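You operate a simulated robot arm through the tools that you are given. There is no shell and no other tool.

The job below is to be done with a simulated two-armed robot. You get a single attempt, and the scene is never put back.

Task
Spin the load as the yellow spin ticket says.
Fine: set speed and timer, START once, wait till it stands, switch off. The lid stays latched.

The check looks at the end state, three seconds after you hand in, the way a careful person would. Anything else that was tipped, shoved, dropped, spilled or broken makes it a failure. Lids that push on must go on centred and level and be pressed home; caps that screw on are set level and turned clockwise until they are tight.

Robot
Two 7-joint arms with two-finger parallel grippers on one trunk that stands fixed in place. Base frame: the origin is at the foot of the trunk, x ahead of it, y to its left, z up. Units: mm, rad, N and s.
The left shoulder is at [50, 161, 1198], the right one opposite. With the tool pointing down near the work surface each hand reaches from about 100 to 660 mm from the base axis, measured 20 degrees to its own side. Payload 3.43 kg a hand.
Tool frame (each hand has its own): the origin (TCP) lies between the finger pads and is the grasp point; the fingertips stand 30 mm ahead of it; z points along the fingers, y is the line along which they close. The gripper opens to 94 mm. The fingers are 28 mm wide and 10 mm thick; the gripper's body (50 by 96 mm) begins 55 mm behind the TCP.
Orientation is told as [roll, pitch, yaw] about the base's x, y, z axes, in that order, counted from this pose: with the fingers straight down and closing along the base's y, the tool's x points along the base's -x, its y along +y and its z along -z.

Tools
- The arms move only by the tool servo_tool. It takes "left_targets", "right_targets" or both (then of equal length, played together; a hand with none holds still); each is a list that holds one entry, the list of rows, each a list of 6 numbers: the shift along the tool's x, y, z in mm, then the turn, a rotation vector about the tool's x, y, z in rad. In form: [[[tx, ty, tz, rx, ry, rz], ...]]. A call has 1 to 20 rows; each row is the pose to reach, as a shift and turn from the pose commanded when the call began, along the tool's axes at that moment. "left_gripper" and "right_gripper" are, for a hand that has rows, the gripper command, from -1 (shut) to 1 (fully open), values between in proportion, set as the call begins (left out, the last holds). Rows are played at 5 a second. More than 50 mm and 0.15 rad between two rows, or a gripper value outside its range, and nothing of the call is played. Where a pose cannot be reached the arm comes as near as it can. A force on the tool above 90 N (or 10 N above the force at the start of the call, whichever is more), or a blocked arm, ends the call early, and 0.2 s more pass. The fingers move at their own pace (about 45 mm/s each) and stop on an object; they squeeze with about 44 N. The grip force told is the motor's: it shows also when the fingers shut on nothing. Time passes only in rows, and 0.2 s behind the last, so rows that repeat a pose let the fingers close. It gives the time, the measured TCP pose, the force on the tool (base axes), the opening and the grip force at its end, in the units of the frame above (readings bear some noise), with the torque about the TCP (base axes, N m) and any sound that the robot's microphone picked up.
- Cameras (640 x 400 px; columns grow to the right, rows downward): "scene" is now at [129.9, -23.1, 1342.2]; the picture's right is [-0.24, -0.97, 0.00], its down [-0.38, 0.09, -0.92] and it looks along [0.89, -0.22, -0.39] (base axes); focal length 214 px, centre (320, 200). "left" rides on the left gripper at [76, -14, -103] in its tool frame; the picture's right is [0.18, 0.98, 0.00], its down [-0.75, 0.14, -0.64] and it looks along [-0.63, 0.12, 0.77] (tool axes); focal length 243 px, centre (320, 200). "right" rides on the right gripper at [76, 14, -102] in its tool frame; the picture's right is [-0.18, 0.98, 0.00], its down [-0.75, -0.14, -0.64] and it looks along [-0.63, -0.12, 0.77] (tool axes); focal length 243 px, centre (320, 200). There is no depth. A picture from a camera that has moved, and an enlarged one, comes with that camera's place and axes in the base frame and with its lens.
- snapshot(camera): a new picture of that camera. It takes no simulated time.
- raise_lower(by): slides the trunk up (or, below 0, down) by that many mm; the arms and the scene camera ride with it, the base frame stays. It gives what a move gives, with no picture.
- aim_head(pan, tilt): turns the head with the scene camera to pan (to the left, within 1.396 rad either way) and tilt (down, from -0.506 to 1.204), counted from straight ahead of the robot. It gives what a move gives.
- enlarge(camera, box): a new picture of the part [left, top, right, bottom] of that camera's present view, enlarged. It takes no simulated time.
- finish_job(): hands the job in; it is judged then, once.

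Places have to be worked out from the pictures, the camera data and where the tool is seen. Open the grippers and draw the arms clear of the work before you hand the job in, unless the task says otherwise.

The tools are called after "Emit:" by a JSON object that holds its "fn" and its "kwargs". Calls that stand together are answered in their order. servo_tool: Moves the arms, as the interface text tells. Its arguments: {"type":"object","properties":{"left_targets":{"type":"array"},"left_gripper":{"type":"number"},"right_targets":{"type":"array"},"right_gripper":{"type":"number"}},"required":[]} The other tools are called the same way: raise_lower (by) slides the trunk up or down; aim_head (pan, tilt) turns the head that bears the scene camera; snapshot (camera) takes a picture; enlarge (camera, box) takes an enlarged picture of a part of a camera's view; finish_job () hands the job in.

At the start:

```text
time_s: 0.0
left_tcp_pos: [346.3, -15.4, 1314.3]
left_orientation: [-0.001, 0.0, 0.001]
left_force: [0.2, 0.1, 0.2]
left_torque: [-0.02, -0.01, -0.01]
left_opening: 93.8
left_grasp_force: 0.1
right_tcp_pos: [224.5, -263.8, 1315.0]
right_orientation: [0.001, 0.002, 0.002]
right_force: [0.3, 0.1, 0.3]
right_torque: [-0.03, 0.02, -0.02]
right_opening: 93.8
right_grasp_force: 0.0
trunk travel left (down, up): [-225.0, 42.0]
head pan, tilt: [-0.246, 0.4]
```

scene: 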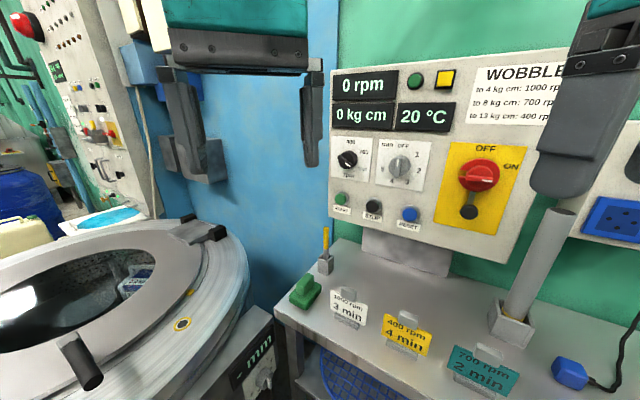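
right: 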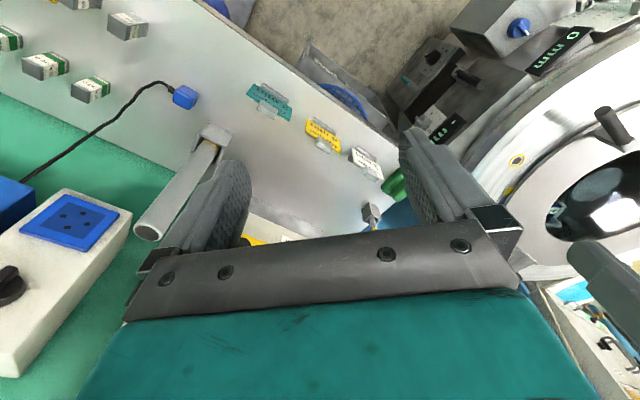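
left: 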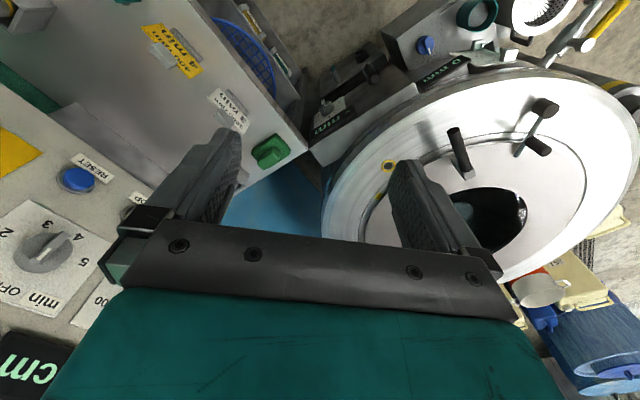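

The scene shows a control panel and three tickets, with the yellow one reading 400 rpm, 4 min. I'll enlarge the panel, knobs and tickets before doing anything.

Emit:
{"fn": "enlarge", "kwargs": {"camera": "scene", "box": [320, 60, 540, 240]}}

Emit:
{"fn": "enlarge", "kwargs": {"camera": "scene", "box": [270, 220, 540, 400]}}

Emit:
{"fn": "enlarge", "kwargs": {"camera": "scene", "box": [0, 180, 300, 400]}}

```text
2.22 times, centred on (430, 150) of scene
camera zoom: at [129.9, -23.1, 1342.2], right [-0.24, -0.97, 0.0], down [-0.38, 0.09, -0.92], along [0.89, -0.22, -0.39], focal length 477 px, centre (76, 311)
```

zoom: 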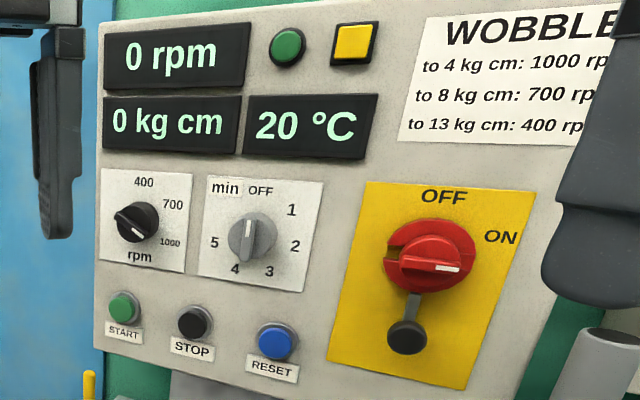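

```text
2.22 times, centred on (405, 310) of scene
camera zoom: at [129.9, -23.1, 1342.2], right [-0.24, -0.97, 0.0], down [-0.38, 0.09, -0.92], along [0.89, -0.22, -0.39], focal length 477 px, centre (131, -44)
```

zoom: 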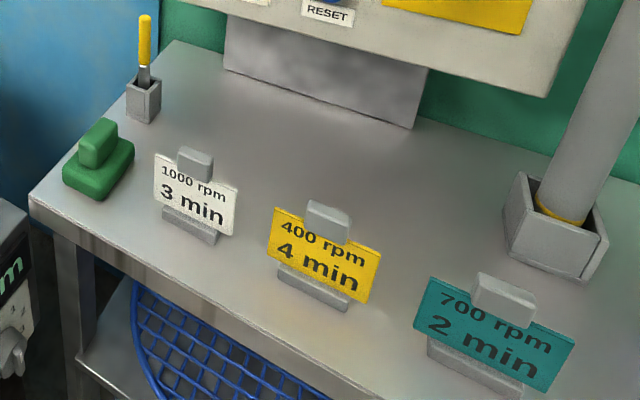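

```text
1.82 times, centred on (150, 290) of scene
camera zoom: at [129.9, -23.1, 1342.2], right [-0.24, -0.97, 0.0], down [-0.38, 0.09, -0.92], along [0.89, -0.22, -0.39], focal length 390 px, centre (629, 36)
```

zoom: 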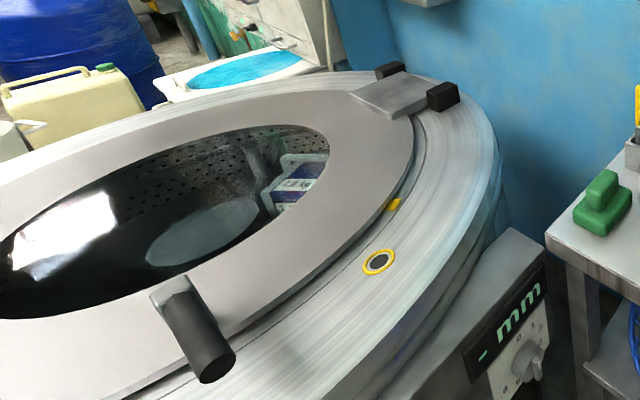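

Yellow ticket: 400 rpm, 4 min. The timer looks set to OFF, the main switch to ON, and the rpm pointer is still unclear. From a rough stereo estimate RESET is near (562,-372,1092) and the timer knob near (620,-364,1198), so the panel leans back. I'll move both hands aside for a clear view.

Emit:
{"fn": "servo_tool", "kwargs": {"left_targets": [[[20, 40, 0, 0, 0, 0], [40, 80, 0, 0, 0, 0], [60, 120, 0, 0, 0, 0], [80, 160, 0, 0, 0, 0], [80, 200, 0, 0, 0, 0]]], "right_targets": [[[0, -40, 0, 0, 0, 0], [0, -80, 0, 0, 0, 0], [0, -120, 0, 0, 0, 0], [0, -160, 0, 0, 0, 0], [0, -180, 0, 0, 0, 0]]]}}

Emit:
{"fn": "aim_head", "kwargs": {"pan": -0.55, "tilt": 0.35}}

Emit:
{"fn": "snapshot", "kwargs": {"camera": "scene"}}

Emit:
{"fn": "snapshot", "kwargs": {"camera": "right"}}

Emit:
{"fn": "snapshot", "kwargs": {"camera": "left"}}

```text
time_s: 1.2
left_tcp_pos: [268.1, 186.7, 1315.2]
left_orientation: [-0.001, 0.0, 0.0]
left_force: [0.2, 0.0, 0.0]
left_torque: [-0.03, 0.02, 0.0]
left_opening: 94.1
left_grasp_force: 0.1
right_tcp_pos: [223.2, -442.9, 1315.3]
right_orientation: [0.001, -0.001, 0.0]
right_force: [0.2, 0.0, -0.8]
right_torque: [-0.04, -0.02, -0.01]
right_opening: 94.0
right_grasp_force: 0.1
trunk travel left (down, up): [-225.0, 42.0]
head pan, tilt: [-0.246, 0.4]
```

```text
time_s: 2.0
left_tcp_pos: [268.1, 186.0, 1316.0]
left_orientation: [0.0, 0.0, 0.002]
left_force: [0.5, 0.0, 0.1]
left_torque: [0.0, -0.03, -0.02]
left_opening: 93.8
left_grasp_force: 0.2
right_tcp_pos: [224.1, -443.0, 1314.8]
right_orientation: [-0.001, 0.0, -0.002]
right_force: [0.3, -0.4, -0.2]
right_torque: [0.03, 0.0, 0.03]
right_opening: 93.9
right_grasp_force: 0.1
trunk travel left (down, up): [-225.0, 42.0]
head pan, tilt: [-0.55, 0.351]
```

```text
taken
camera scene: at [119.4, -49.0, 1346.7], right [-0.52, -0.85, 0.0], down [-0.29, 0.18, -0.94], along [0.8, -0.49, -0.34], focal length 214 px, centre (320, 200)
```

scene: 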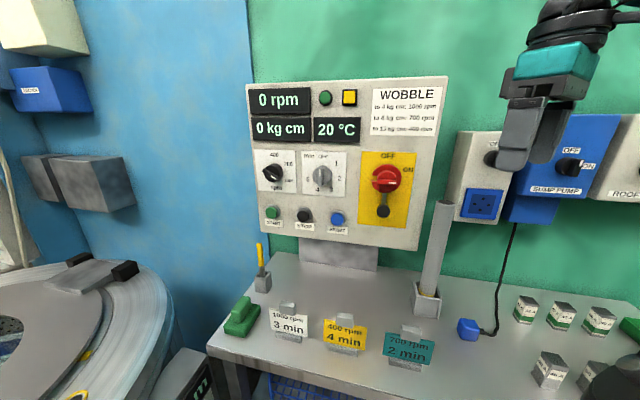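

```text
taken
camera right: at [146.6, -427.8, 1418.7], right [0.18, 0.98, 0.0], down [0.75, -0.14, 0.64], along [0.63, -0.12, -0.77], focal length 243 px, centre (320, 200)
```

right: 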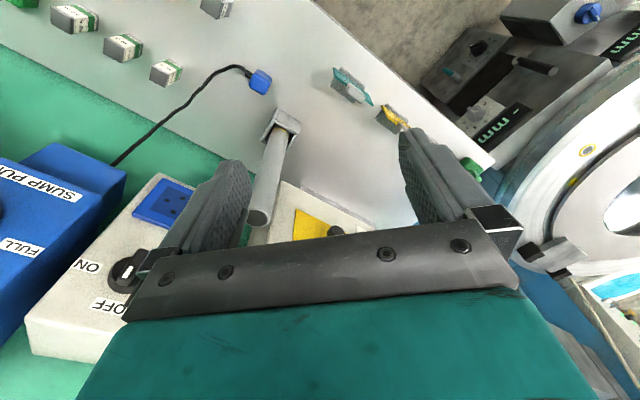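

```text
taken
camera left: at [191.7, 170.9, 1418.0], right [-0.19, 0.98, 0.0], down [0.75, 0.14, 0.64], along [0.63, 0.12, -0.77], focal length 243 px, centre (320, 200)
```

left: 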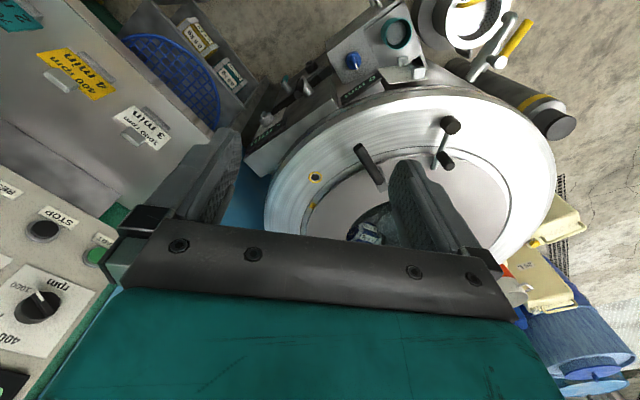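

The panel is clear now; a standing tube in a holder to its right is an obstacle. I'll enlarge the knobs.

Emit:
{"fn": "enlarge", "kwargs": {"camera": "scene", "box": [245, 140, 355, 240]}}

Emit:
{"fn": "enlarge", "kwargs": {"camera": "scene", "box": [340, 130, 460, 240]}}

Emit:
{"fn": "enlarge", "kwargs": {"camera": "scene", "box": [240, 70, 460, 200]}}

Emit:
{"fn": "enlarge", "kwargs": {"camera": "left", "box": [0, 160, 140, 360]}}

```text
4.00 times, centred on (300, 190) of scene
camera zoom: at [119.4, -49.0, 1346.7], right [-0.52, -0.85, 0.0], down [-0.29, 0.18, -0.94], along [0.8, -0.49, -0.34], focal length 858 px, centre (400, 240)
```

zoom: 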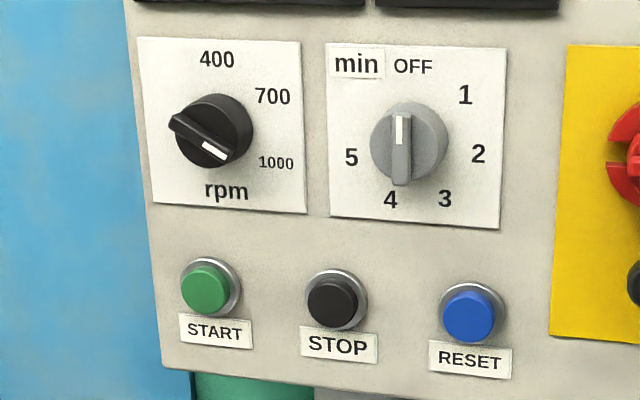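

```text
3.64 times, centred on (400, 185) of scene
camera zoom: at [119.4, -49.0, 1346.7], right [-0.52, -0.85, 0.0], down [-0.29, 0.18, -0.94], along [0.8, -0.49, -0.34], focal length 780 px, centre (29, 254)
```

zoom: 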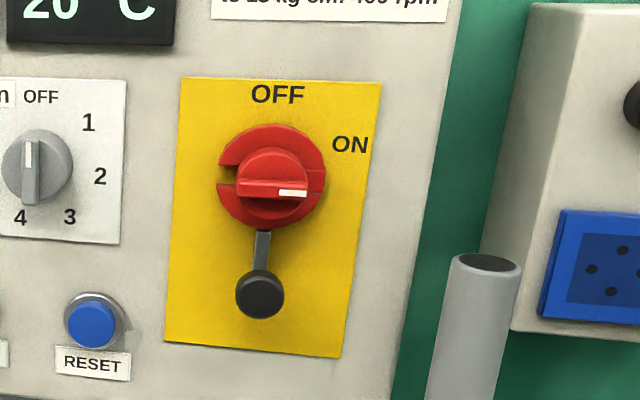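

```text
2.91 times, centred on (350, 135) of scene
camera zoom: at [119.4, -49.0, 1346.7], right [-0.52, -0.85, 0.0], down [-0.29, 0.18, -0.94], along [0.8, -0.49, -0.34], focal length 624 px, centre (233, 389)
```

zoom: 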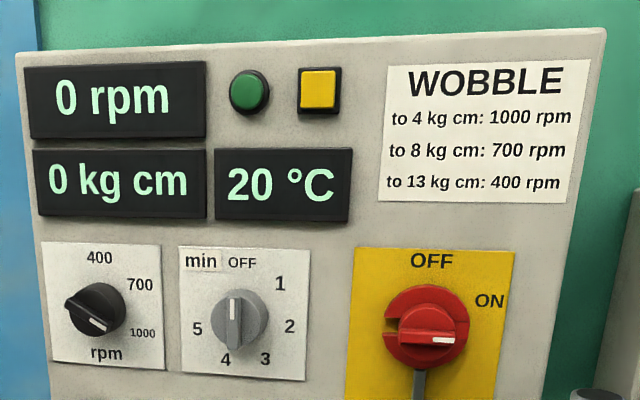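

```text
2.00 times, centred on (70, 260) of left
camera zoom: at [191.7, 170.9, 1418.0], right [-0.19, 0.98, 0.0], down [0.75, 0.14, 0.64], along [0.63, 0.12, -0.77], focal length 485 px, centre (820, 80)
```

zoom: 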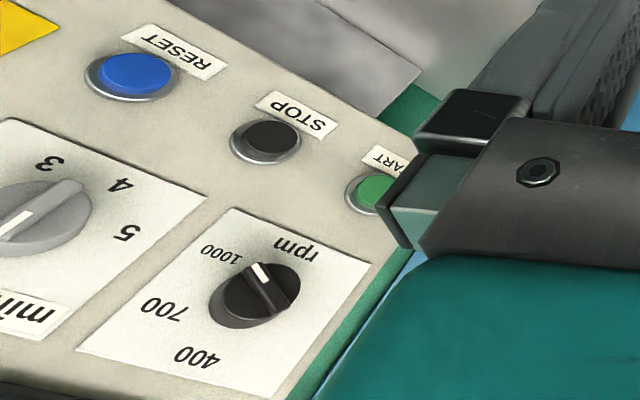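

The rpm knob is at 1000 (about 120° clockwise of 400), the timer is at OFF with its labels in roughly 50° steps, and the main switch is ON. I'll lower the trunk 120 mm through free air to get a vertical stereo baseline and locate everything.

Emit:
{"fn": "raise_lower", "kwargs": {"by": -120}}

Emit:
{"fn": "snapshot", "kwargs": {"camera": "scene"}}

Emit:
{"fn": "enlarge", "kwargs": {"camera": "scene", "box": [245, 80, 355, 180]}}

Emit:
{"fn": "enlarge", "kwargs": {"camera": "scene", "box": [340, 70, 460, 180]}}

```text
time_s: 3.5
left_tcp_pos: [267.7, 183.5, 1195.6]
left_orientation: [0.001, -0.001, 0.004]
left_force: [0.0, -0.4, -0.8]
left_torque: [0.0, -0.02, 0.01]
left_opening: 93.9
left_grasp_force: 0.0
right_tcp_pos: [223.8, -443.9, 1194.7]
right_orientation: [0.0, 0.001, 0.0]
right_force: [0.2, 0.3, 0.4]
right_torque: [0.01, 0.01, -0.02]
right_opening: 93.9
right_grasp_force: 0.1
trunk travel left (down, up): [-105.0, 162.0]
head pan, tilt: [-0.55, 0.351]
```

```text
taken
camera scene: at [119.3, -49.2, 1226.7], right [-0.52, -0.85, 0.0], down [-0.29, 0.18, -0.94], along [0.8, -0.49, -0.34], focal length 214 px, centre (320, 200)
```

scene: 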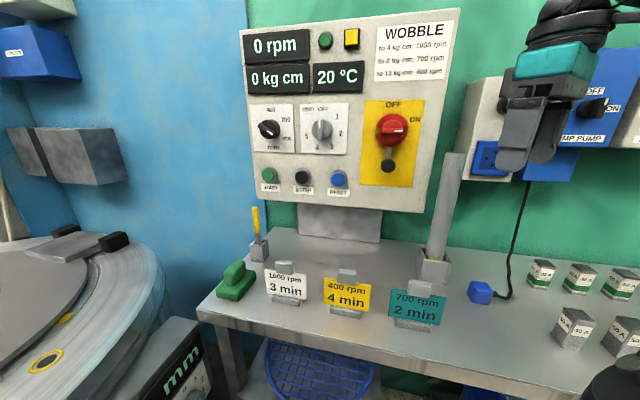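

```text
4.00 times, centred on (300, 130) of scene
camera zoom: at [119.3, -49.2, 1226.7], right [-0.52, -0.85, 0.0], down [-0.29, 0.18, -0.94], along [0.8, -0.49, -0.34], focal length 858 px, centre (400, 480)
```

zoom: 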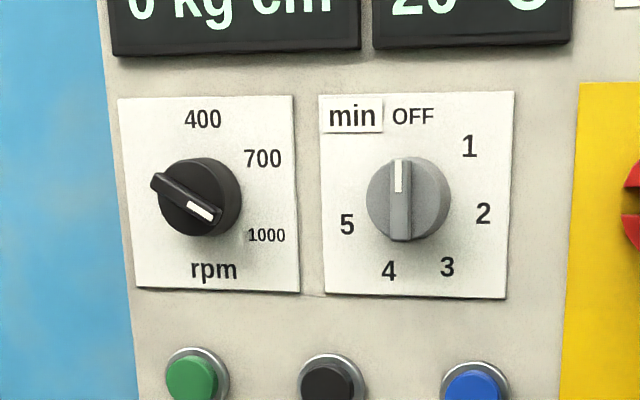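

```text
3.64 times, centred on (400, 125) of scene
camera zoom: at [119.3, -49.2, 1226.7], right [-0.52, -0.85, 0.0], down [-0.29, 0.18, -0.94], along [0.8, -0.49, -0.34], focal length 780 px, centre (29, 473)
```

zoom: 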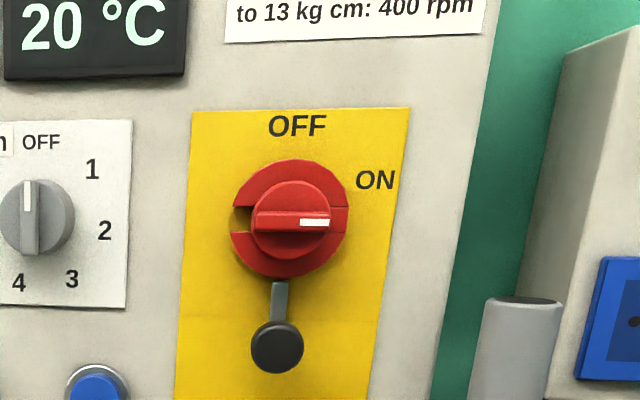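

Stereo puts the panel vertical, with its outward normal about (-0.72, 0.69, 0). On the panel plane:
- **Knobs at z≈1205:** rpm (726,-264), timer (624,-370), main switch (506,-493).
- **Buttons at z≈1074:** START (738,-252), with a screwdriver standing below it (top ≈994).

I'll yaw the right hand to face the panel first.

Emit:
{"fn": "servo_tool", "kwargs": {"right_targets": [[[-10, 20, 0, 0, 0, 0.128], [-20, 40, 0, 0, 0, 0.256], [-30, 60, 0, 0, 0, 0.384], [-40, 80, 0, 0, 0, 0.512], [-50, 100, 0, 0, 0, 0.64], [-60, 120, 0, 0, 0, 0.766]]]}}

```text
time_s: 4.9
left_tcp_pos: [268.0, 186.0, 1195.0]
left_orientation: [0.002, 0.0, 0.002]
left_force: [-0.3, 0.5, 0.1]
left_torque: [0.01, 0.01, -0.02]
left_opening: 94.0
left_grasp_force: 0.0
right_tcp_pos: [282.9, -322.8, 1195.1]
right_orientation: [0.0, 0.0, -0.769]
right_force: [0.3, -0.2, 0.1]
right_torque: [0.02, -0.01, -0.01]
right_opening: 93.9
right_grasp_force: 0.1
trunk travel left (down, up): [-105.0, 162.0]
head pan, tilt: [-0.55, 0.351]
```

The yaw reached -0.769. Next I pitch the hand forward to point at the panel while sliding in front of the timer at a standoff of about 250 mm.

Emit:
{"fn": "servo_tool", "kwargs": {"right_targets": [[[-2, 18, -1, 0, -0.143, 0], [-5, 36, -2, 0, -0.286, 0], [-8, 55, -3, 0, -0.429, 0], [-10, 73, -4, 0, -0.571, 0], [-13, 92, -5, 0, -0.714, 0], [-15, 110, -6, 0, -0.857, 0], [-18, 129, -7, 0, -1.0, 0], [-20, 147, -8, 0, -1.143, 0], [-23, 166, -9, 0, -1.286, 0], [-25, 184, -10, 0, -1.429, 0], [-28, 202, -10, 0, -1.571, 0]]]}}

Emit:
{"fn": "snapshot", "kwargs": {"camera": "scene"}}

Emit:
{"fn": "snapshot", "kwargs": {"camera": "right"}}

```text
time_s: 7.3
left_tcp_pos: [269.4, 184.7, 1195.2]
left_orientation: [0.0, 0.0, 0.001]
left_force: [0.1, 1.8, 0.3]
left_torque: [-0.02, 0.01, 0.0]
left_opening: 93.8
left_grasp_force: 0.0
right_tcp_pos: [449.2, -241.0, 1212.9]
right_orientation: [2.341, -1.57, -3.102]
right_force: [0.7, -0.7, -0.8]
right_torque: [-0.02, 0.0, 0.0]
right_opening: 93.8
right_grasp_force: 0.0
right hand out of reach, approached as far as the arm can: row 9, 10, 11
trunk travel left (down, up): [-105.0, 162.0]
head pan, tilt: [-0.55, 0.351]
```

```text
taken
camera scene: at [119.5, -49.3, 1226.6], right [-0.52, -0.85, 0.0], down [-0.29, 0.18, -0.94], along [0.8, -0.49, -0.34], focal length 214 px, centre (320, 200)
```

scene: 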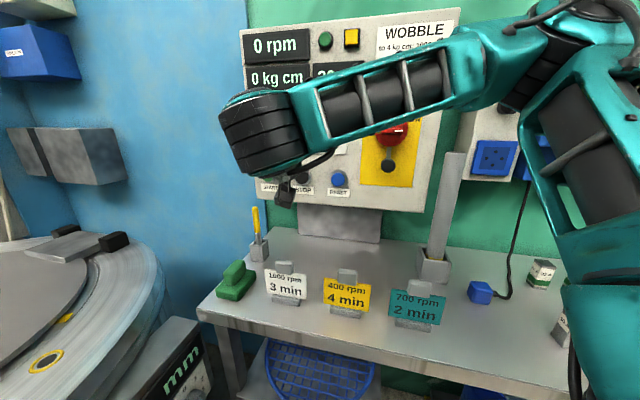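

```text
taken
camera right: at [384.2, -159.4, 1137.9], right [0.68, 0.71, 0.19], down [-0.56, 0.34, 0.75], along [0.47, -0.62, 0.63], focal length 243 px, centre (320, 200)
```

right: 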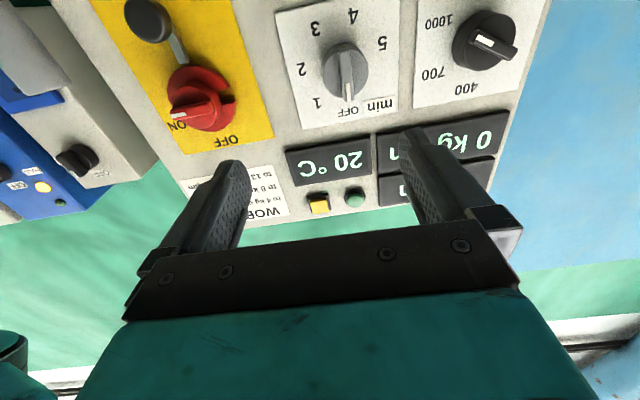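

The hand now faces the panel, and the wrist-camera rays match my stereo estimates for all three knobs within a few mm. I'll take close-ups of the knobs to judge how far the bars stand out.

Emit:
{"fn": "enlarge", "kwargs": {"camera": "right", "box": [270, 0, 410, 110]}}

Emit:
{"fn": "enlarge", "kwargs": {"camera": "right", "box": [410, 0, 550, 110]}}

Emit:
{"fn": "enlarge", "kwargs": {"camera": "right", "box": [100, 0, 280, 150]}}

```text
3.64 times, centred on (340, 55) of right
camera zoom: at [384.2, -159.4, 1137.9], right [0.68, 0.71, 0.19], down [-0.56, 0.34, 0.75], along [0.47, -0.62, 0.63], focal length 882 px, centre (247, 727)
```

zoom: 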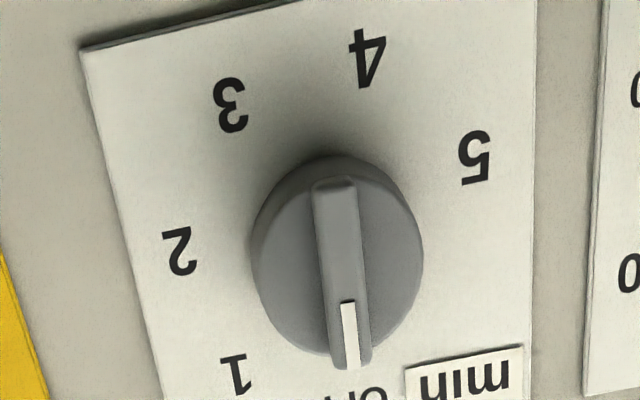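

```text
3.64 times, centred on (480, 55) of right
camera zoom: at [384.2, -159.4, 1137.9], right [0.68, 0.71, 0.19], down [-0.56, 0.34, 0.75], along [0.47, -0.62, 0.63], focal length 882 px, centre (-262, 727)
```

zoom: 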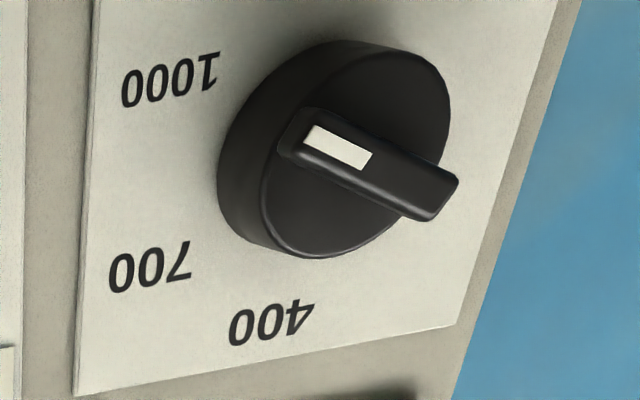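

```text
2.67 times, centred on (190, 75) of right
camera zoom: at [384.2, -159.4, 1137.9], right [0.68, 0.71, 0.19], down [-0.56, 0.34, 0.75], along [0.47, -0.62, 0.63], focal length 647 px, centre (667, 533)
```

zoom: 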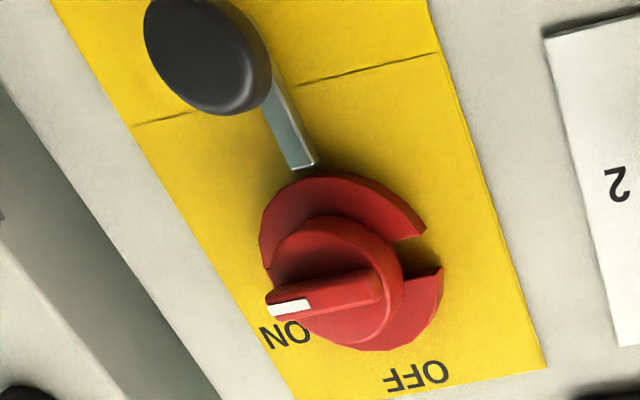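

The bars stand roughly 40 mm off the plates. I'll advance 60 mm toward the timer knob to test reach, with the gripper set to about 30 mm so the tips will straddle the bar.

Emit:
{"fn": "servo_tool", "kwargs": {"right_targets": [[[0, 0, 20, 0, 0, 0], [0, 0, 40, 0, 0, 0], [0, 0, 60, 0, 0, 0], [0, 0, 60, 0, 0, 0]]], "right_gripper": -0.36}}

```text
time_s: 8.3
left_tcp_pos: [268.7, 184.5, 1195.3]
left_orientation: [0.0, 0.0, 0.002]
left_force: [0.0, 0.6, -0.3]
left_torque: [0.0, -0.01, 0.02]
left_opening: 94.0
left_grasp_force: 0.0
right_tcp_pos: [492.3, -284.1, 1214.9]
right_orientation: [1.868, -1.571, -2.635]
right_force: [0.0, 0.5, -0.3]
right_torque: [0.0, 0.01, 0.01]
right_opening: 29.9
right_grasp_force: 0.1
trunk travel left (down, up): [-105.0, 162.0]
head pan, tilt: [-0.55, 0.351]
```

The move was made from the actual pose, so the command frame is clean. Now I shift onto the timer axis: 29 mm left and 10 mm down.

Emit:
{"fn": "servo_tool", "kwargs": {"right_targets": [[[5, 14, 0, 0, 0, 0], [10, 28.7, 0, 0, 0, 0], [10, 28.7, 0, 0, 0, 0]]]}}

Emit:
{"fn": "snapshot", "kwargs": {"camera": "right"}}

Emit:
{"fn": "snapshot", "kwargs": {"camera": "scene"}}

```text
time_s: 9.1
left_tcp_pos: [268.3, 184.9, 1195.4]
left_orientation: [-0.001, -0.001, 0.003]
left_force: [-0.1, 0.0, 0.0]
left_torque: [-0.03, 0.0, 0.02]
left_opening: 94.0
left_grasp_force: 0.1
right_tcp_pos: [513.3, -263.6, 1205.5]
right_orientation: [2.186, -1.57, -2.951]
right_force: [-0.1, 0.0, -0.8]
right_torque: [0.01, 0.0, 0.02]
right_opening: 30.1
right_grasp_force: 0.0
trunk travel left (down, up): [-105.0, 162.0]
head pan, tilt: [-0.55, 0.351]
```

```text
taken
camera right: at [447.8, -180.4, 1128.8], right [0.68, 0.71, 0.18], down [-0.56, 0.34, 0.75], along [0.47, -0.62, 0.63], focal length 243 px, centre (320, 200)
```

right: 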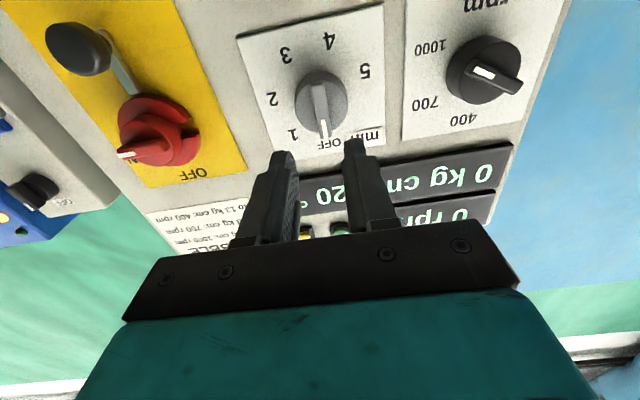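

```text
taken
camera scene: at [119.4, -49.2, 1226.7], right [-0.52, -0.85, 0.0], down [-0.29, 0.18, -0.94], along [0.8, -0.49, -0.34], focal length 214 px, centre (320, 200)
```

scene: 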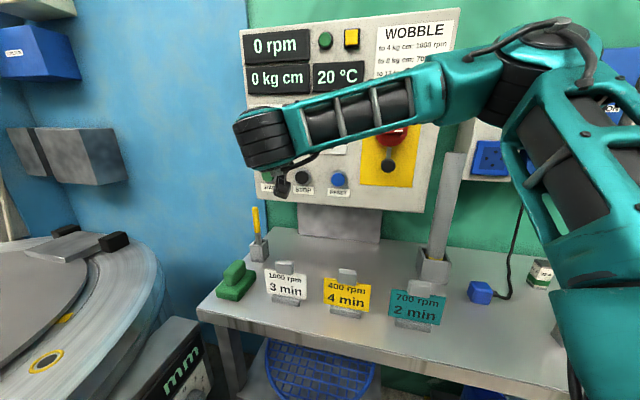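

Horizontally the knob is on the tool axis (column about 320). I'll enlarge to check the vertical alignment.

Emit:
{"fn": "enlarge", "kwargs": {"camera": "right", "box": [240, 20, 400, 180]}}

```text
2.50 times, centred on (320, 100) of right
camera zoom: at [447.8, -180.4, 1128.8], right [0.68, 0.71, 0.18], down [-0.56, 0.34, 0.75], along [0.47, -0.62, 0.63], focal length 606 px, centre (320, 450)
```

zoom: 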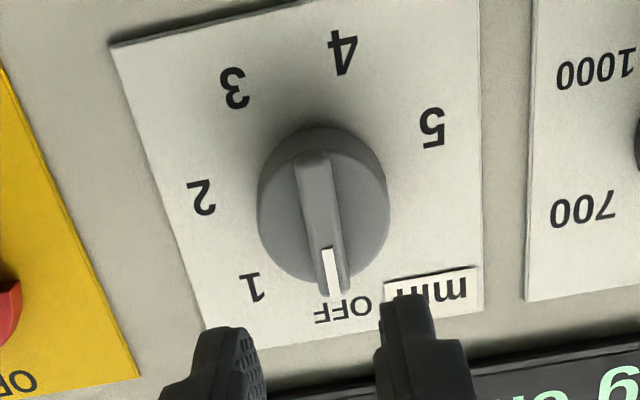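

The knob bar is centred on the tool axis to within about 3 mm. I'll advance 65 mm, which leaves the tips just short of the bar's front, then check again.

Emit:
{"fn": "servo_tool", "kwargs": {"right_targets": [[[2, 0, 25, 0, 0, 0], [2, 0, 45, 0, 0, 0], [2, 0, 65, 0, 0, 0], [2, 0, 65, 0, 0, 0]]]}}

Emit:
{"fn": "enlarge", "kwargs": {"camera": "right", "box": [220, 40, 420, 200]}}

```text
time_s: 10.1
left_tcp_pos: [267.9, 185.3, 1194.4]
left_orientation: [0.0, 0.0, 0.001]
left_force: [-0.1, -0.4, 0.4]
left_torque: [0.03, -0.02, 0.0]
left_opening: 94.1
left_grasp_force: 0.0
right_tcp_pos: [560.1, -306.6, 1201.5]
right_orientation: [2.098, -1.571, -2.864]
right_force: [0.5, -0.2, -0.3]
right_torque: [-0.02, 0.0, 0.0]
right_opening: 30.0
right_grasp_force: 0.0
trunk travel left (down, up): [-105.0, 162.0]
head pan, tilt: [-0.55, 0.351]
```

```text
2.50 times, centred on (320, 120) of right
camera zoom: at [494.5, -224.9, 1126.4], right [0.68, 0.71, 0.18], down [-0.56, 0.34, 0.75], along [0.47, -0.62, 0.63], focal length 606 px, centre (320, 400)
```

zoom: 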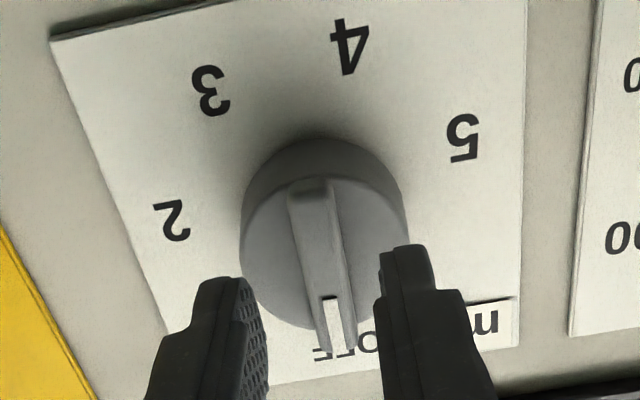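

The tips straddle the bar. I'll continue forward in small steps, watching the force.

Emit:
{"fn": "servo_tool", "kwargs": {"right_targets": [[[0, 0, 5, 0, 0, 0], [0, 0, 10, 0, 0, 0], [0, 0, 15, 0, 0, 0], [0, 0, 15, 0, 0, 0]]]}}

Emit:
{"fn": "enlarge", "kwargs": {"camera": "right", "box": [220, 60, 420, 220]}}

```text
time_s: 11.1
left_tcp_pos: [267.7, 184.7, 1194.6]
left_orientation: [0.001, 0.0, 0.003]
left_force: [-0.1, 0.3, 0.0]
left_torque: [0.0, 0.02, -0.02]
left_opening: 93.9
left_grasp_force: 0.0
right_tcp_pos: [570.3, -318.3, 1202.1]
right_orientation: [1.378, -1.57, -2.146]
right_force: [-0.6, 0.7, 0.8]
right_torque: [-0.02, -0.03, -0.02]
right_opening: 29.9
right_grasp_force: 0.2
trunk travel left (down, up): [-105.0, 162.0]
head pan, tilt: [-0.55, 0.351]
```

```text
2.50 times, centred on (320, 140) of right
camera zoom: at [505.3, -235.5, 1126.3], right [0.68, 0.71, 0.18], down [-0.56, 0.34, 0.75], along [0.47, -0.62, 0.63], focal length 606 px, centre (320, 350)
```

zoom: 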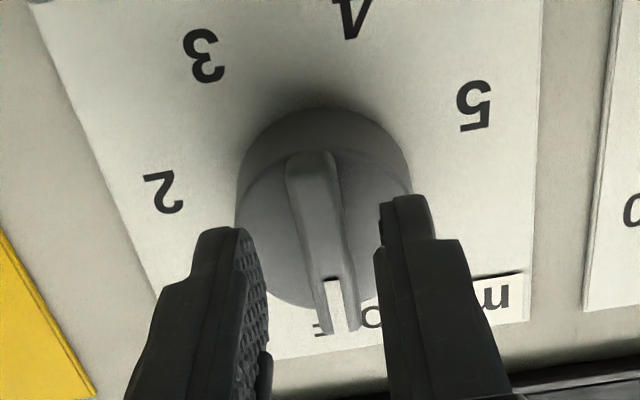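

No contact yet, with the tips near n=-662. I'll advance another 6 mm.

Emit:
{"fn": "servo_tool", "kwargs": {"right_targets": [[[0, 0, 3, 0, 0, 0], [0, 0, 6, 0, 0, 0], [0, 0, 6, 0, 0, 0]]]}}

Emit:
{"fn": "enlarge", "kwargs": {"camera": "right", "box": [220, 60, 420, 220]}}

```text
time_s: 11.9
left_tcp_pos: [267.8, 185.2, 1194.8]
left_orientation: [-0.001, 0.001, 0.002]
left_force: [-0.1, 0.7, -0.4]
left_torque: [-0.02, -0.03, 0.0]
left_opening: 93.9
left_grasp_force: 0.1
right_tcp_pos: [574.9, -322.7, 1202.3]
right_orientation: [1.074, -1.572, -1.842]
right_force: [-0.7, -0.7, 0.2]
right_torque: [0.0, 0.0, -0.01]
right_opening: 29.8
right_grasp_force: 0.2
trunk travel left (down, up): [-105.0, 162.0]
head pan, tilt: [-0.55, 0.351]
```

```text
2.50 times, centred on (320, 140) of right
camera zoom: at [509.5, -240.0, 1126.1], right [0.68, 0.71, 0.18], down [-0.56, 0.34, 0.75], along [0.47, -0.62, 0.63], focal length 606 px, centre (320, 350)
```

zoom: 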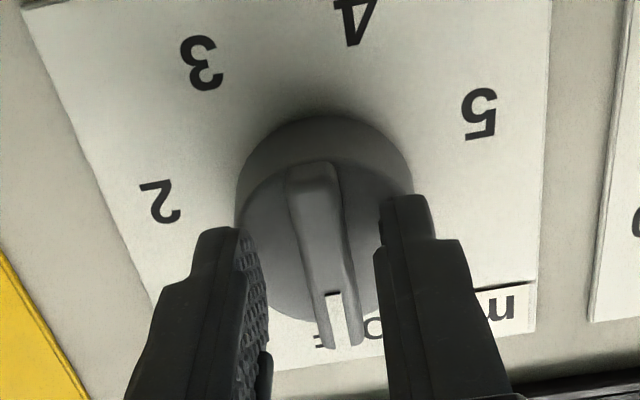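

Still no contact. I'll go 5 mm further.

Emit:
{"fn": "servo_tool", "kwargs": {"right_targets": [[[0, 0, 2, 0, 0, 0], [0, 0, 4, 0, 0, 0], [0, 0, 5, 0, 0, 0], [0, 0, 5, 0, 0, 0]]]}}

Emit:
{"fn": "enlarge", "kwargs": {"camera": "right", "box": [220, 60, 420, 220]}}

```text
time_s: 12.9
left_tcp_pos: [266.1, 185.9, 1194.7]
left_orientation: [-0.002, -0.001, 0.001]
left_force: [-0.2, -0.2, 0.5]
left_torque: [-0.01, 0.0, 0.03]
left_opening: 94.1
left_grasp_force: 0.0
right_tcp_pos: [577.2, -323.5, 1201.3]
right_orientation: [-1.103, -1.57, 0.34]
right_force: [-11.2, 7.8, -6.0]
right_torque: [0.15, -0.04, -0.36]
right_opening: 30.9
right_grasp_force: 0.8
trunk travel left (down, up): [-105.0, 162.0]
head pan, tilt: [-0.55, 0.351]
```

```text
2.50 times, centred on (320, 140) of right
camera zoom: at [512.0, -242.2, 1126.1], right [0.68, 0.71, 0.18], down [-0.56, 0.34, 0.75], along [0.47, -0.62, 0.63], focal length 606 px, centre (320, 350)
```

zoom: 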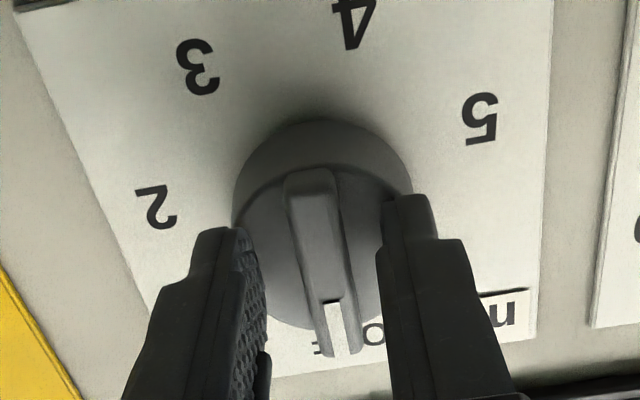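

Contact with the knob face: about 14 N, tips at n≈-670. I'll back off 3 mm and close on the bar.

Emit:
{"fn": "servo_tool", "kwargs": {"right_targets": [[[0, 0, -3, 0, 0, 0], [0, 0, -3.5, 0, 0, 0]]]}}

Emit:
{"fn": "servo_tool", "kwargs": {"right_targets": [[[0, 0, 0, 0, 0, 0], [0, 0, 0, 0, 0, 0], [0, 0, 0, 0, 0, 0], [0, 0, 0, 0, 0, 0]]], "right_gripper": -1}}

Emit:
{"fn": "enlarge", "kwargs": {"camera": "right", "box": [220, 60, 420, 220]}}

```text
time_s: 13.5
left_tcp_pos: [268.2, 185.5, 1195.5]
left_orientation: [0.0, 0.001, 0.003]
left_force: [0.2, -0.6, 0.1]
left_torque: [-0.02, -0.03, 0.01]
left_opening: 93.9
left_grasp_force: 0.1
right_tcp_pos: [575.8, -323.3, 1200.9]
right_orientation: [2.236, -1.568, -3.002]
right_force: [1.2, -0.2, 0.3]
right_torque: [0.0, -0.01, -0.02]
right_opening: 30.3
right_grasp_force: 0.1
trunk travel left (down, up): [-105.0, 162.0]
head pan, tilt: [-0.55, 0.351]
```

```text
time_s: 14.5
left_tcp_pos: [268.5, 185.7, 1195.1]
left_orientation: [0.0, -0.001, 0.002]
left_force: [-0.1, 0.1, 0.3]
left_torque: [0.02, -0.01, 0.0]
left_opening: 94.2
left_grasp_force: 0.1
right_tcp_pos: [577.1, -322.0, 1202.1]
right_orientation: [-3.039, -1.57, 2.272]
right_force: [7.0, 2.6, 3.3]
right_torque: [-0.06, -0.05, -0.24]
right_opening: 11.7
right_grasp_force: 45.1
trunk travel left (down, up): [-105.0, 162.0]
head pan, tilt: [-0.55, 0.351]
```

```text
2.50 times, centred on (320, 140) of right
camera zoom: at [511.8, -240.5, 1126.1], right [0.68, 0.71, 0.18], down [-0.56, 0.34, 0.75], along [0.47, -0.62, 0.63], focal length 606 px, centre (320, 350)
```

zoom: 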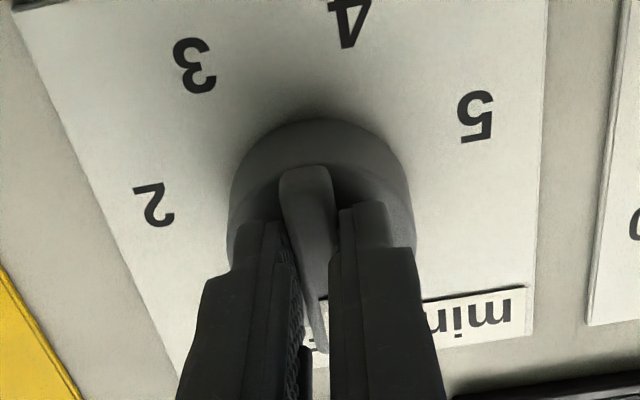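

The bar is gripped (11.7 mm, 45 N). I'll turn it clockwise (+rz) by 50° to position 1 and check.

Emit:
{"fn": "servo_tool", "kwargs": {"right_targets": [[[0, 1.5, 0, 0, 0, 0.1454], [0, 1.5, 0, 0, 0, 0.2908], [0, 1.5, 0, 0, 0, 0.4362], [0, 1.5, 0, 0, 0, 0.5816], [0, 1.5, 0, 0, 0, 0.727], [0, 1.5, 0, 0, 0, 0.8727], [0, 1.5, 0, 0, 0, 0.8727]]]}}

Emit:
{"fn": "snapshot", "kwargs": {"camera": "right"}}

```text
time_s: 16.1
left_tcp_pos: [269.6, 186.3, 1194.7]
left_orientation: [-0.001, 0.002, 0.001]
left_force: [0.1, 0.4, -0.6]
left_torque: [0.0, -0.01, 0.01]
left_opening: 93.9
left_grasp_force: 0.1
right_tcp_pos: [579.4, -321.5, 1201.8]
right_orientation: [1.574, -0.696, -2.337]
right_force: [17.8, 6.0, 13.4]
right_torque: [-0.34, -0.25, -0.43]
right_opening: 12.0
right_grasp_force: 45.1
trunk travel left (down, up): [-105.0, 162.0]
head pan, tilt: [-0.55, 0.351]
```

```text
taken
camera right: at [550.4, -200.2, 1165.4], right [0.34, 0.35, 0.87], down [-0.93, -0.04, 0.37], along [0.17, -0.93, 0.32], focal length 243 px, centre (320, 200)
```

right: 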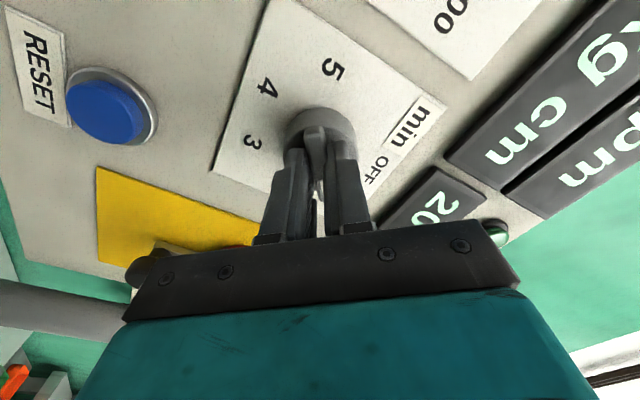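

The hand rolled 50° with the bar held. The side force says the knob axis lies about 3 mm left and 2 mm above the commanded pose, so I'll correct for that and turn another 50°.

Emit:
{"fn": "servo_tool", "kwargs": {"right_targets": [[[1, 3.5, -0.5, 0, 0, 0], [1, 3.5, -0.5, 0, 0, 0.1454], [1, 3.5, -0.5, 0, 0, 0.2908], [1, 3.5, -0.5, 0, 0, 0.4362], [1, 3.5, -0.5, 0, 0, 0.5816], [1, 3.5, -0.5, 0, 0, 0.727], [1, 3.5, -0.5, 0, 0, 0.8727], [1, 3.5, -0.5, 0, 0, 0.8727]]]}}

Emit:
{"fn": "snapshot", "kwargs": {"camera": "right"}}

Emit:
{"fn": "snapshot", "kwargs": {"camera": "scene"}}

```text
time_s: 17.9
left_tcp_pos: [269.1, 184.7, 1194.0]
left_orientation: [-0.001, 0.001, 0.002]
left_force: [-0.2, 0.5, 0.9]
left_torque: [-0.01, -0.02, 0.01]
left_opening: 94.0
left_grasp_force: 0.0
right_tcp_pos: [578.6, -319.9, 1205.0]
right_orientation: [1.576, 0.178, -2.336]
right_force: [16.1, -4.6, 19.5]
right_torque: [-0.11, -0.1, -0.88]
right_opening: 11.9
right_grasp_force: 45.2
trunk travel left (down, up): [-105.0, 162.0]
head pan, tilt: [-0.55, 0.351]
```

```text
taken
camera right: at [554.4, -195.9, 1233.4], right [-0.25, -0.25, 0.93], down [-0.96, -0.07, -0.28], along [0.14, -0.96, -0.23], focal length 243 px, centre (320, 200)
```

right: 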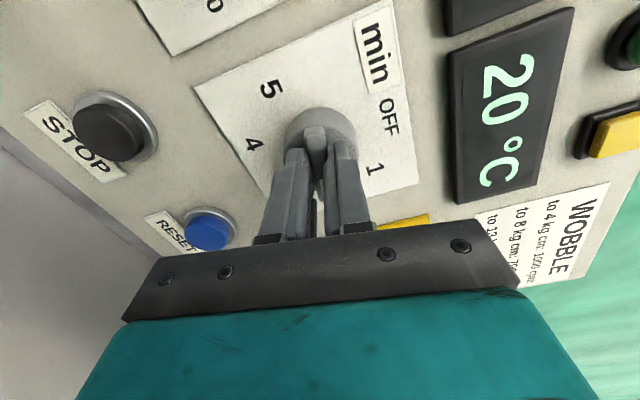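

```text
taken
camera scene: at [120.0, -48.8, 1226.7], right [-0.52, -0.85, 0.0], down [-0.29, 0.18, -0.94], along [0.8, -0.49, -0.34], focal length 214 px, centre (320, 200)
```

scene: 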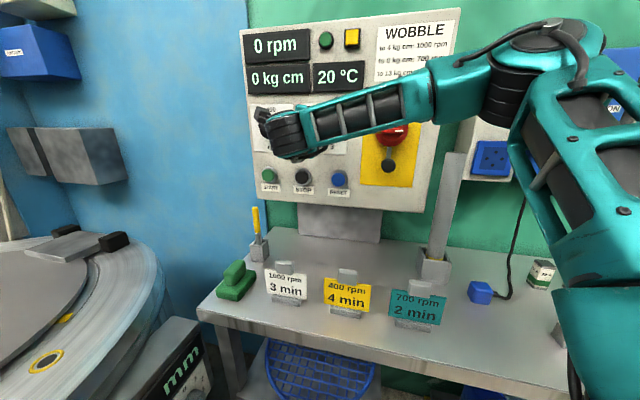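

The timer pointer is now about at 2 and the force shows no axial torque. I'll open to 30 mm, ease the residual offset, and retract for a regrasp.

Emit:
{"fn": "servo_tool", "kwargs": {"right_targets": [[[1, 1, 0, 0, 0, 0], [2, 2.5, 0, 0, 0, 0], [2, 2.5, 0, 0, 0, 0], [2, 2.5, -10, 0, 0, 0], [2, 2.5, -25, 0, 0, 0], [2, 2.5, -45, 0, 0, 0], [2, 2.5, -45, 0, 0, 0]]], "right_gripper": -0.36}}

Emit:
{"fn": "snapshot", "kwargs": {"camera": "right"}}

```text
time_s: 19.5
left_tcp_pos: [267.6, 184.5, 1195.8]
left_orientation: [0.0, 0.0, 0.002]
left_force: [0.1, 0.3, 0.2]
left_torque: [0.0, 0.02, -0.01]
left_opening: 93.9
left_grasp_force: 0.1
right_tcp_pos: [547.3, -287.5, 1205.2]
right_orientation: [1.571, 0.175, -2.338]
right_force: [0.7, 0.0, 0.0]
right_torque: [-0.03, 0.02, -0.01]
right_opening: 30.2
right_grasp_force: 0.0
trunk travel left (down, up): [-105.0, 162.0]
head pan, tilt: [-0.55, 0.351]
```

```text
taken
camera right: at [522.6, -162.9, 1233.8], right [-0.24, -0.25, 0.94], down [-0.96, -0.07, -0.27], along [0.14, -0.96, -0.23], focal length 243 px, centre (320, 200)
```

right: 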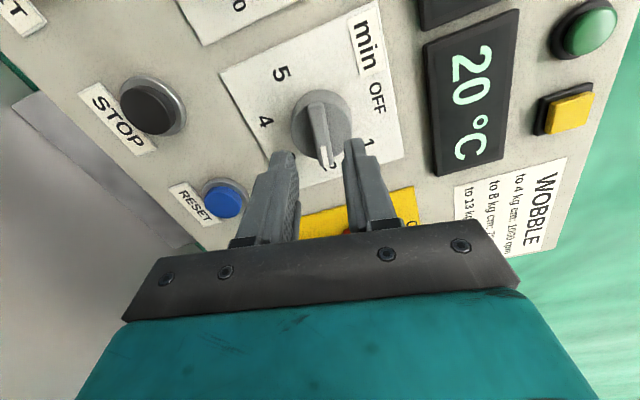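

The timer sits cleanly at 2. I'll roll the hand back 180° for the regrasp, in two halves at this standoff.

Emit:
{"fn": "servo_tool", "kwargs": {"right_targets": [[[0, 0, 0, 0, 0, -0.1428], [0, 0, 0, 0, 0, -0.2856], [0, 0, 0, 0, 0, -0.4284], [0, 0, 0, 0, 0, -0.5712], [0, 0, 0, 0, 0, -0.714], [0, 0, 0, 0, 0, -0.8568], [0, 0, 0, 0, 0, -0.9996], [0, 0, 0, 0, 0, -1.1424], [0, 0, 0, 0, 0, -1.2852], [0, 0, 0, 0, 0, -1.428], [0, 0, 0, 0, 0, -1.5708]]]}}

Emit:
{"fn": "servo_tool", "kwargs": {"right_targets": [[[0, 0, 0, 0, 0, -0.1428], [0, 0, 0, 0, 0, -0.2856], [0, 0, 0, 0, 0, -0.4284], [0, 0, 0, 0, 0, -0.5712], [0, 0, 0, 0, 0, -0.714], [0, 0, 0, 0, 0, -0.8568], [0, 0, 0, 0, 0, -0.9996], [0, 0, 0, 0, 0, -1.1424], [0, 0, 0, 0, 0, -1.2852], [0, 0, 0, 0, 0, -1.428], [0, 0, 0, 0, 0, -1.5708]]]}}

Emit:
{"fn": "snapshot", "kwargs": {"camera": "right"}}

Emit:
{"fn": "snapshot", "kwargs": {"camera": "scene"}}

```text
time_s: 21.9
left_tcp_pos: [268.5, 185.4, 1195.2]
left_orientation: [0.001, -0.001, 0.003]
left_force: [0.2, 0.2, 0.1]
left_torque: [-0.01, -0.04, -0.01]
left_opening: 93.8
left_grasp_force: 0.0
right_tcp_pos: [547.4, -288.0, 1205.8]
right_orientation: [1.57, -1.399, -2.34]
right_force: [-0.3, 0.1, 0.1]
right_torque: [-0.01, 0.01, 0.03]
right_opening: 30.2
right_grasp_force: 0.1
trunk travel left (down, up): [-105.0, 162.0]
head pan, tilt: [-0.55, 0.351]
```

```text
time_s: 24.3
left_tcp_pos: [268.4, 185.9, 1195.7]
left_orientation: [-0.001, -0.001, 0.001]
left_force: [0.3, 0.0, 0.5]
left_torque: [0.02, 0.02, -0.02]
left_opening: 94.1
left_grasp_force: 0.0
right_tcp_pos: [547.6, -288.7, 1206.7]
right_orientation: [-1.572, -0.17, 0.804]
right_force: [-0.6, 0.4, -0.6]
right_torque: [-0.04, -0.01, 0.02]
right_opening: 30.2
right_grasp_force: 0.0
trunk travel left (down, up): [-105.0, 162.0]
head pan, tilt: [-0.55, 0.351]
```

```text
taken
camera right: at [422.4, -268.6, 1180.1], right [0.24, 0.25, -0.94], down [0.04, 0.96, 0.27], along [0.97, -0.1, 0.22], focal length 243 px, centre (320, 200)
```

right: 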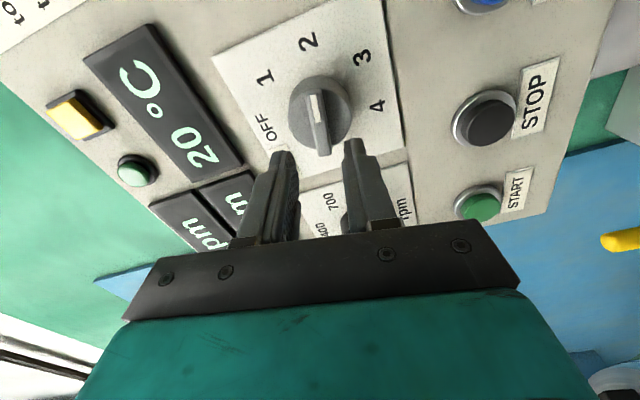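

```text
taken
camera scene: at [119.4, -49.2, 1226.7], right [-0.52, -0.85, 0.0], down [-0.29, 0.18, -0.94], along [0.8, -0.49, -0.34], focal length 214 px, centre (320, 200)
```

scene: 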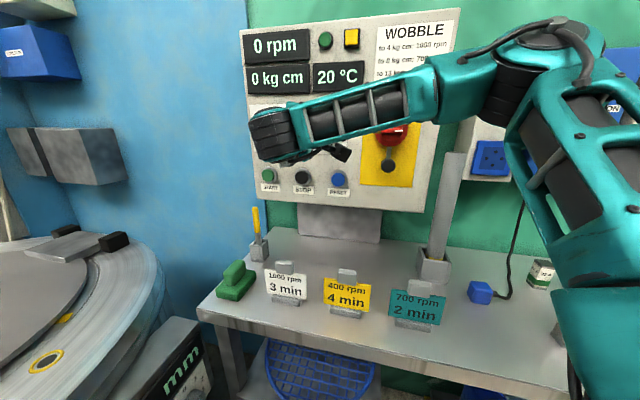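

Pointer at 2 and the bar is centred between the fingers. I'll advance 43 mm to the same grip depth, then close.

Emit:
{"fn": "servo_tool", "kwargs": {"right_targets": [[[0, 1, 15, 0, 0, 0], [0, 1, 30, 0, 0, 0], [0, 1, 38, 0, 0, 0], [0, 1, 43, 0, 0, 0], [0, 1, 43, 0, 0, 0]]]}}

Emit:
{"fn": "servo_tool", "kwargs": {"right_targets": [[[0, 0, 0, 0, 0, 0], [0, 0, 0, 0, 0, 0], [0, 0, 0, 0, 0, 0], [0, 0, 0, 0, 0, 0]]], "right_gripper": -1}}

Emit:
{"fn": "enlarge", "kwargs": {"camera": "right", "box": [220, 20, 420, 220]}}

```text
time_s: 25.5
left_tcp_pos: [268.2, 185.5, 1195.2]
left_orientation: [0.002, -0.001, 0.003]
left_force: [-0.3, -0.2, 0.1]
left_torque: [0.02, 0.01, 0.01]
left_opening: 94.0
left_grasp_force: 0.0
right_tcp_pos: [579.5, -317.1, 1204.4]
right_orientation: [-1.57, -0.174, 0.805]
right_force: [-0.9, 0.4, 0.0]
right_torque: [-0.01, 0.02, 0.03]
right_opening: 30.2
right_grasp_force: 0.0
trunk travel left (down, up): [-105.0, 162.0]
head pan, tilt: [-0.55, 0.351]
```

```text
time_s: 26.5
left_tcp_pos: [267.1, 184.5, 1194.7]
left_orientation: [-0.001, -0.001, 0.002]
left_force: [-1.0, -0.6, 0.3]
left_torque: [0.03, 0.01, -0.04]
left_opening: 94.3
left_grasp_force: 0.0
right_tcp_pos: [578.1, -318.7, 1206.1]
right_orientation: [-1.573, -0.177, 0.806]
right_force: [2.6, -2.5, 3.5]
right_torque: [-0.12, -0.08, 0.01]
right_opening: 12.1
right_grasp_force: 45.2
trunk travel left (down, up): [-105.0, 162.0]
head pan, tilt: [-0.55, 0.351]
```

```text
2.00 times, centred on (320, 120) of right
camera zoom: at [453.5, -297.5, 1179.2], right [0.25, 0.25, -0.94], down [0.04, 0.96, 0.27], along [0.97, -0.1, 0.23], focal length 485 px, centre (320, 360)
```

zoom: 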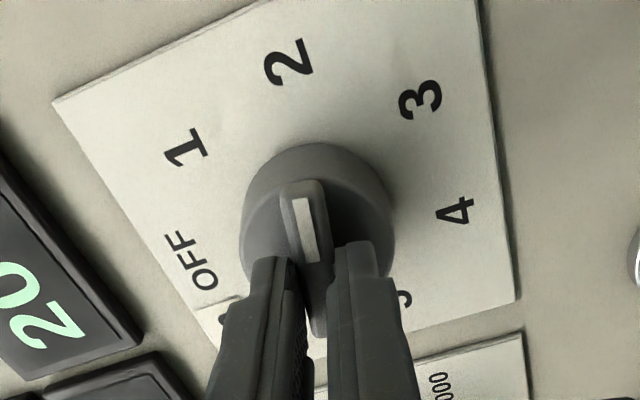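

Gripped at position 2 with small forces. I'll turn 50° clockwise to 3.

Emit:
{"fn": "servo_tool", "kwargs": {"right_targets": [[[0, -1, 0.5, 0, 0, 0.1454], [0, -1, 0.5, 0, 0, 0.2908], [0, -1, 0.5, 0, 0, 0.4362], [0, -1, 0.5, 0, 0, 0.5816], [0, -1, 0.5, 0, 0, 0.727], [0, -1, 0.5, 0, 0, 0.8727], [0, -1, 0.5, 0, 0, 0.8727]]]}}

```text
time_s: 28.1
left_tcp_pos: [266.6, 184.8, 1194.7]
left_orientation: [0.0, -0.001, 0.001]
left_force: [-0.4, 0.1, -0.4]
left_torque: [-0.03, 0.0, 0.0]
left_opening: 94.2
left_grasp_force: 0.0
right_tcp_pos: [578.1, -319.5, 1210.6]
right_orientation: [-1.578, -1.054, 0.81]
right_force: [-0.5, -10.6, 16.4]
right_torque: [-0.69, -0.6, -0.14]
right_opening: 11.7
right_grasp_force: 45.0
trunk travel left (down, up): [-105.0, 162.0]
head pan, tilt: [-0.55, 0.351]
```

There's a 16 N upward push at the new pose. I'll check the picture before going on.

Emit:
{"fn": "snapshot", "kwargs": {"camera": "right"}}

Emit:
{"fn": "enlarge", "kwargs": {"camera": "right", "box": [220, 20, 420, 220]}}

```text
taken
camera right: at [485.0, -265.2, 1136.4], right [0.66, 0.68, -0.33], down [-0.29, 0.63, 0.72], along [0.69, -0.38, 0.61], focal length 243 px, centre (320, 200)
```

right: 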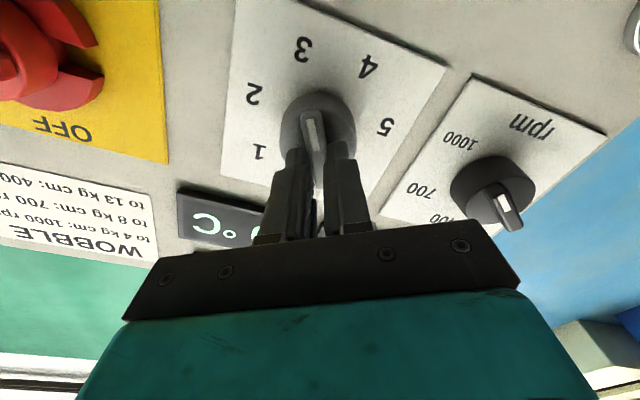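

```text
2.00 times, centred on (320, 120) of right
camera zoom: at [485.0, -265.2, 1136.4], right [0.66, 0.68, -0.33], down [-0.29, 0.63, 0.72], along [0.69, -0.38, 0.61], focal length 485 px, centre (320, 360)
```

zoom: 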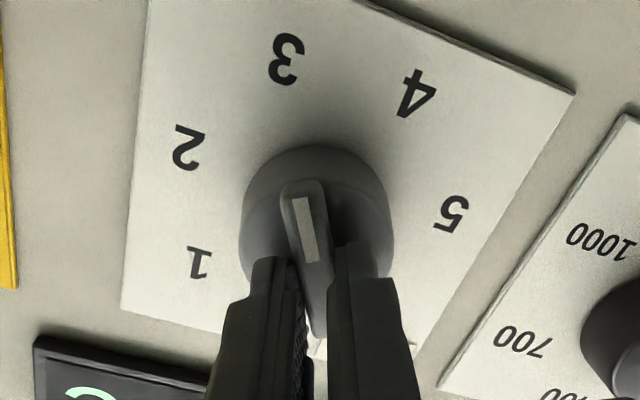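

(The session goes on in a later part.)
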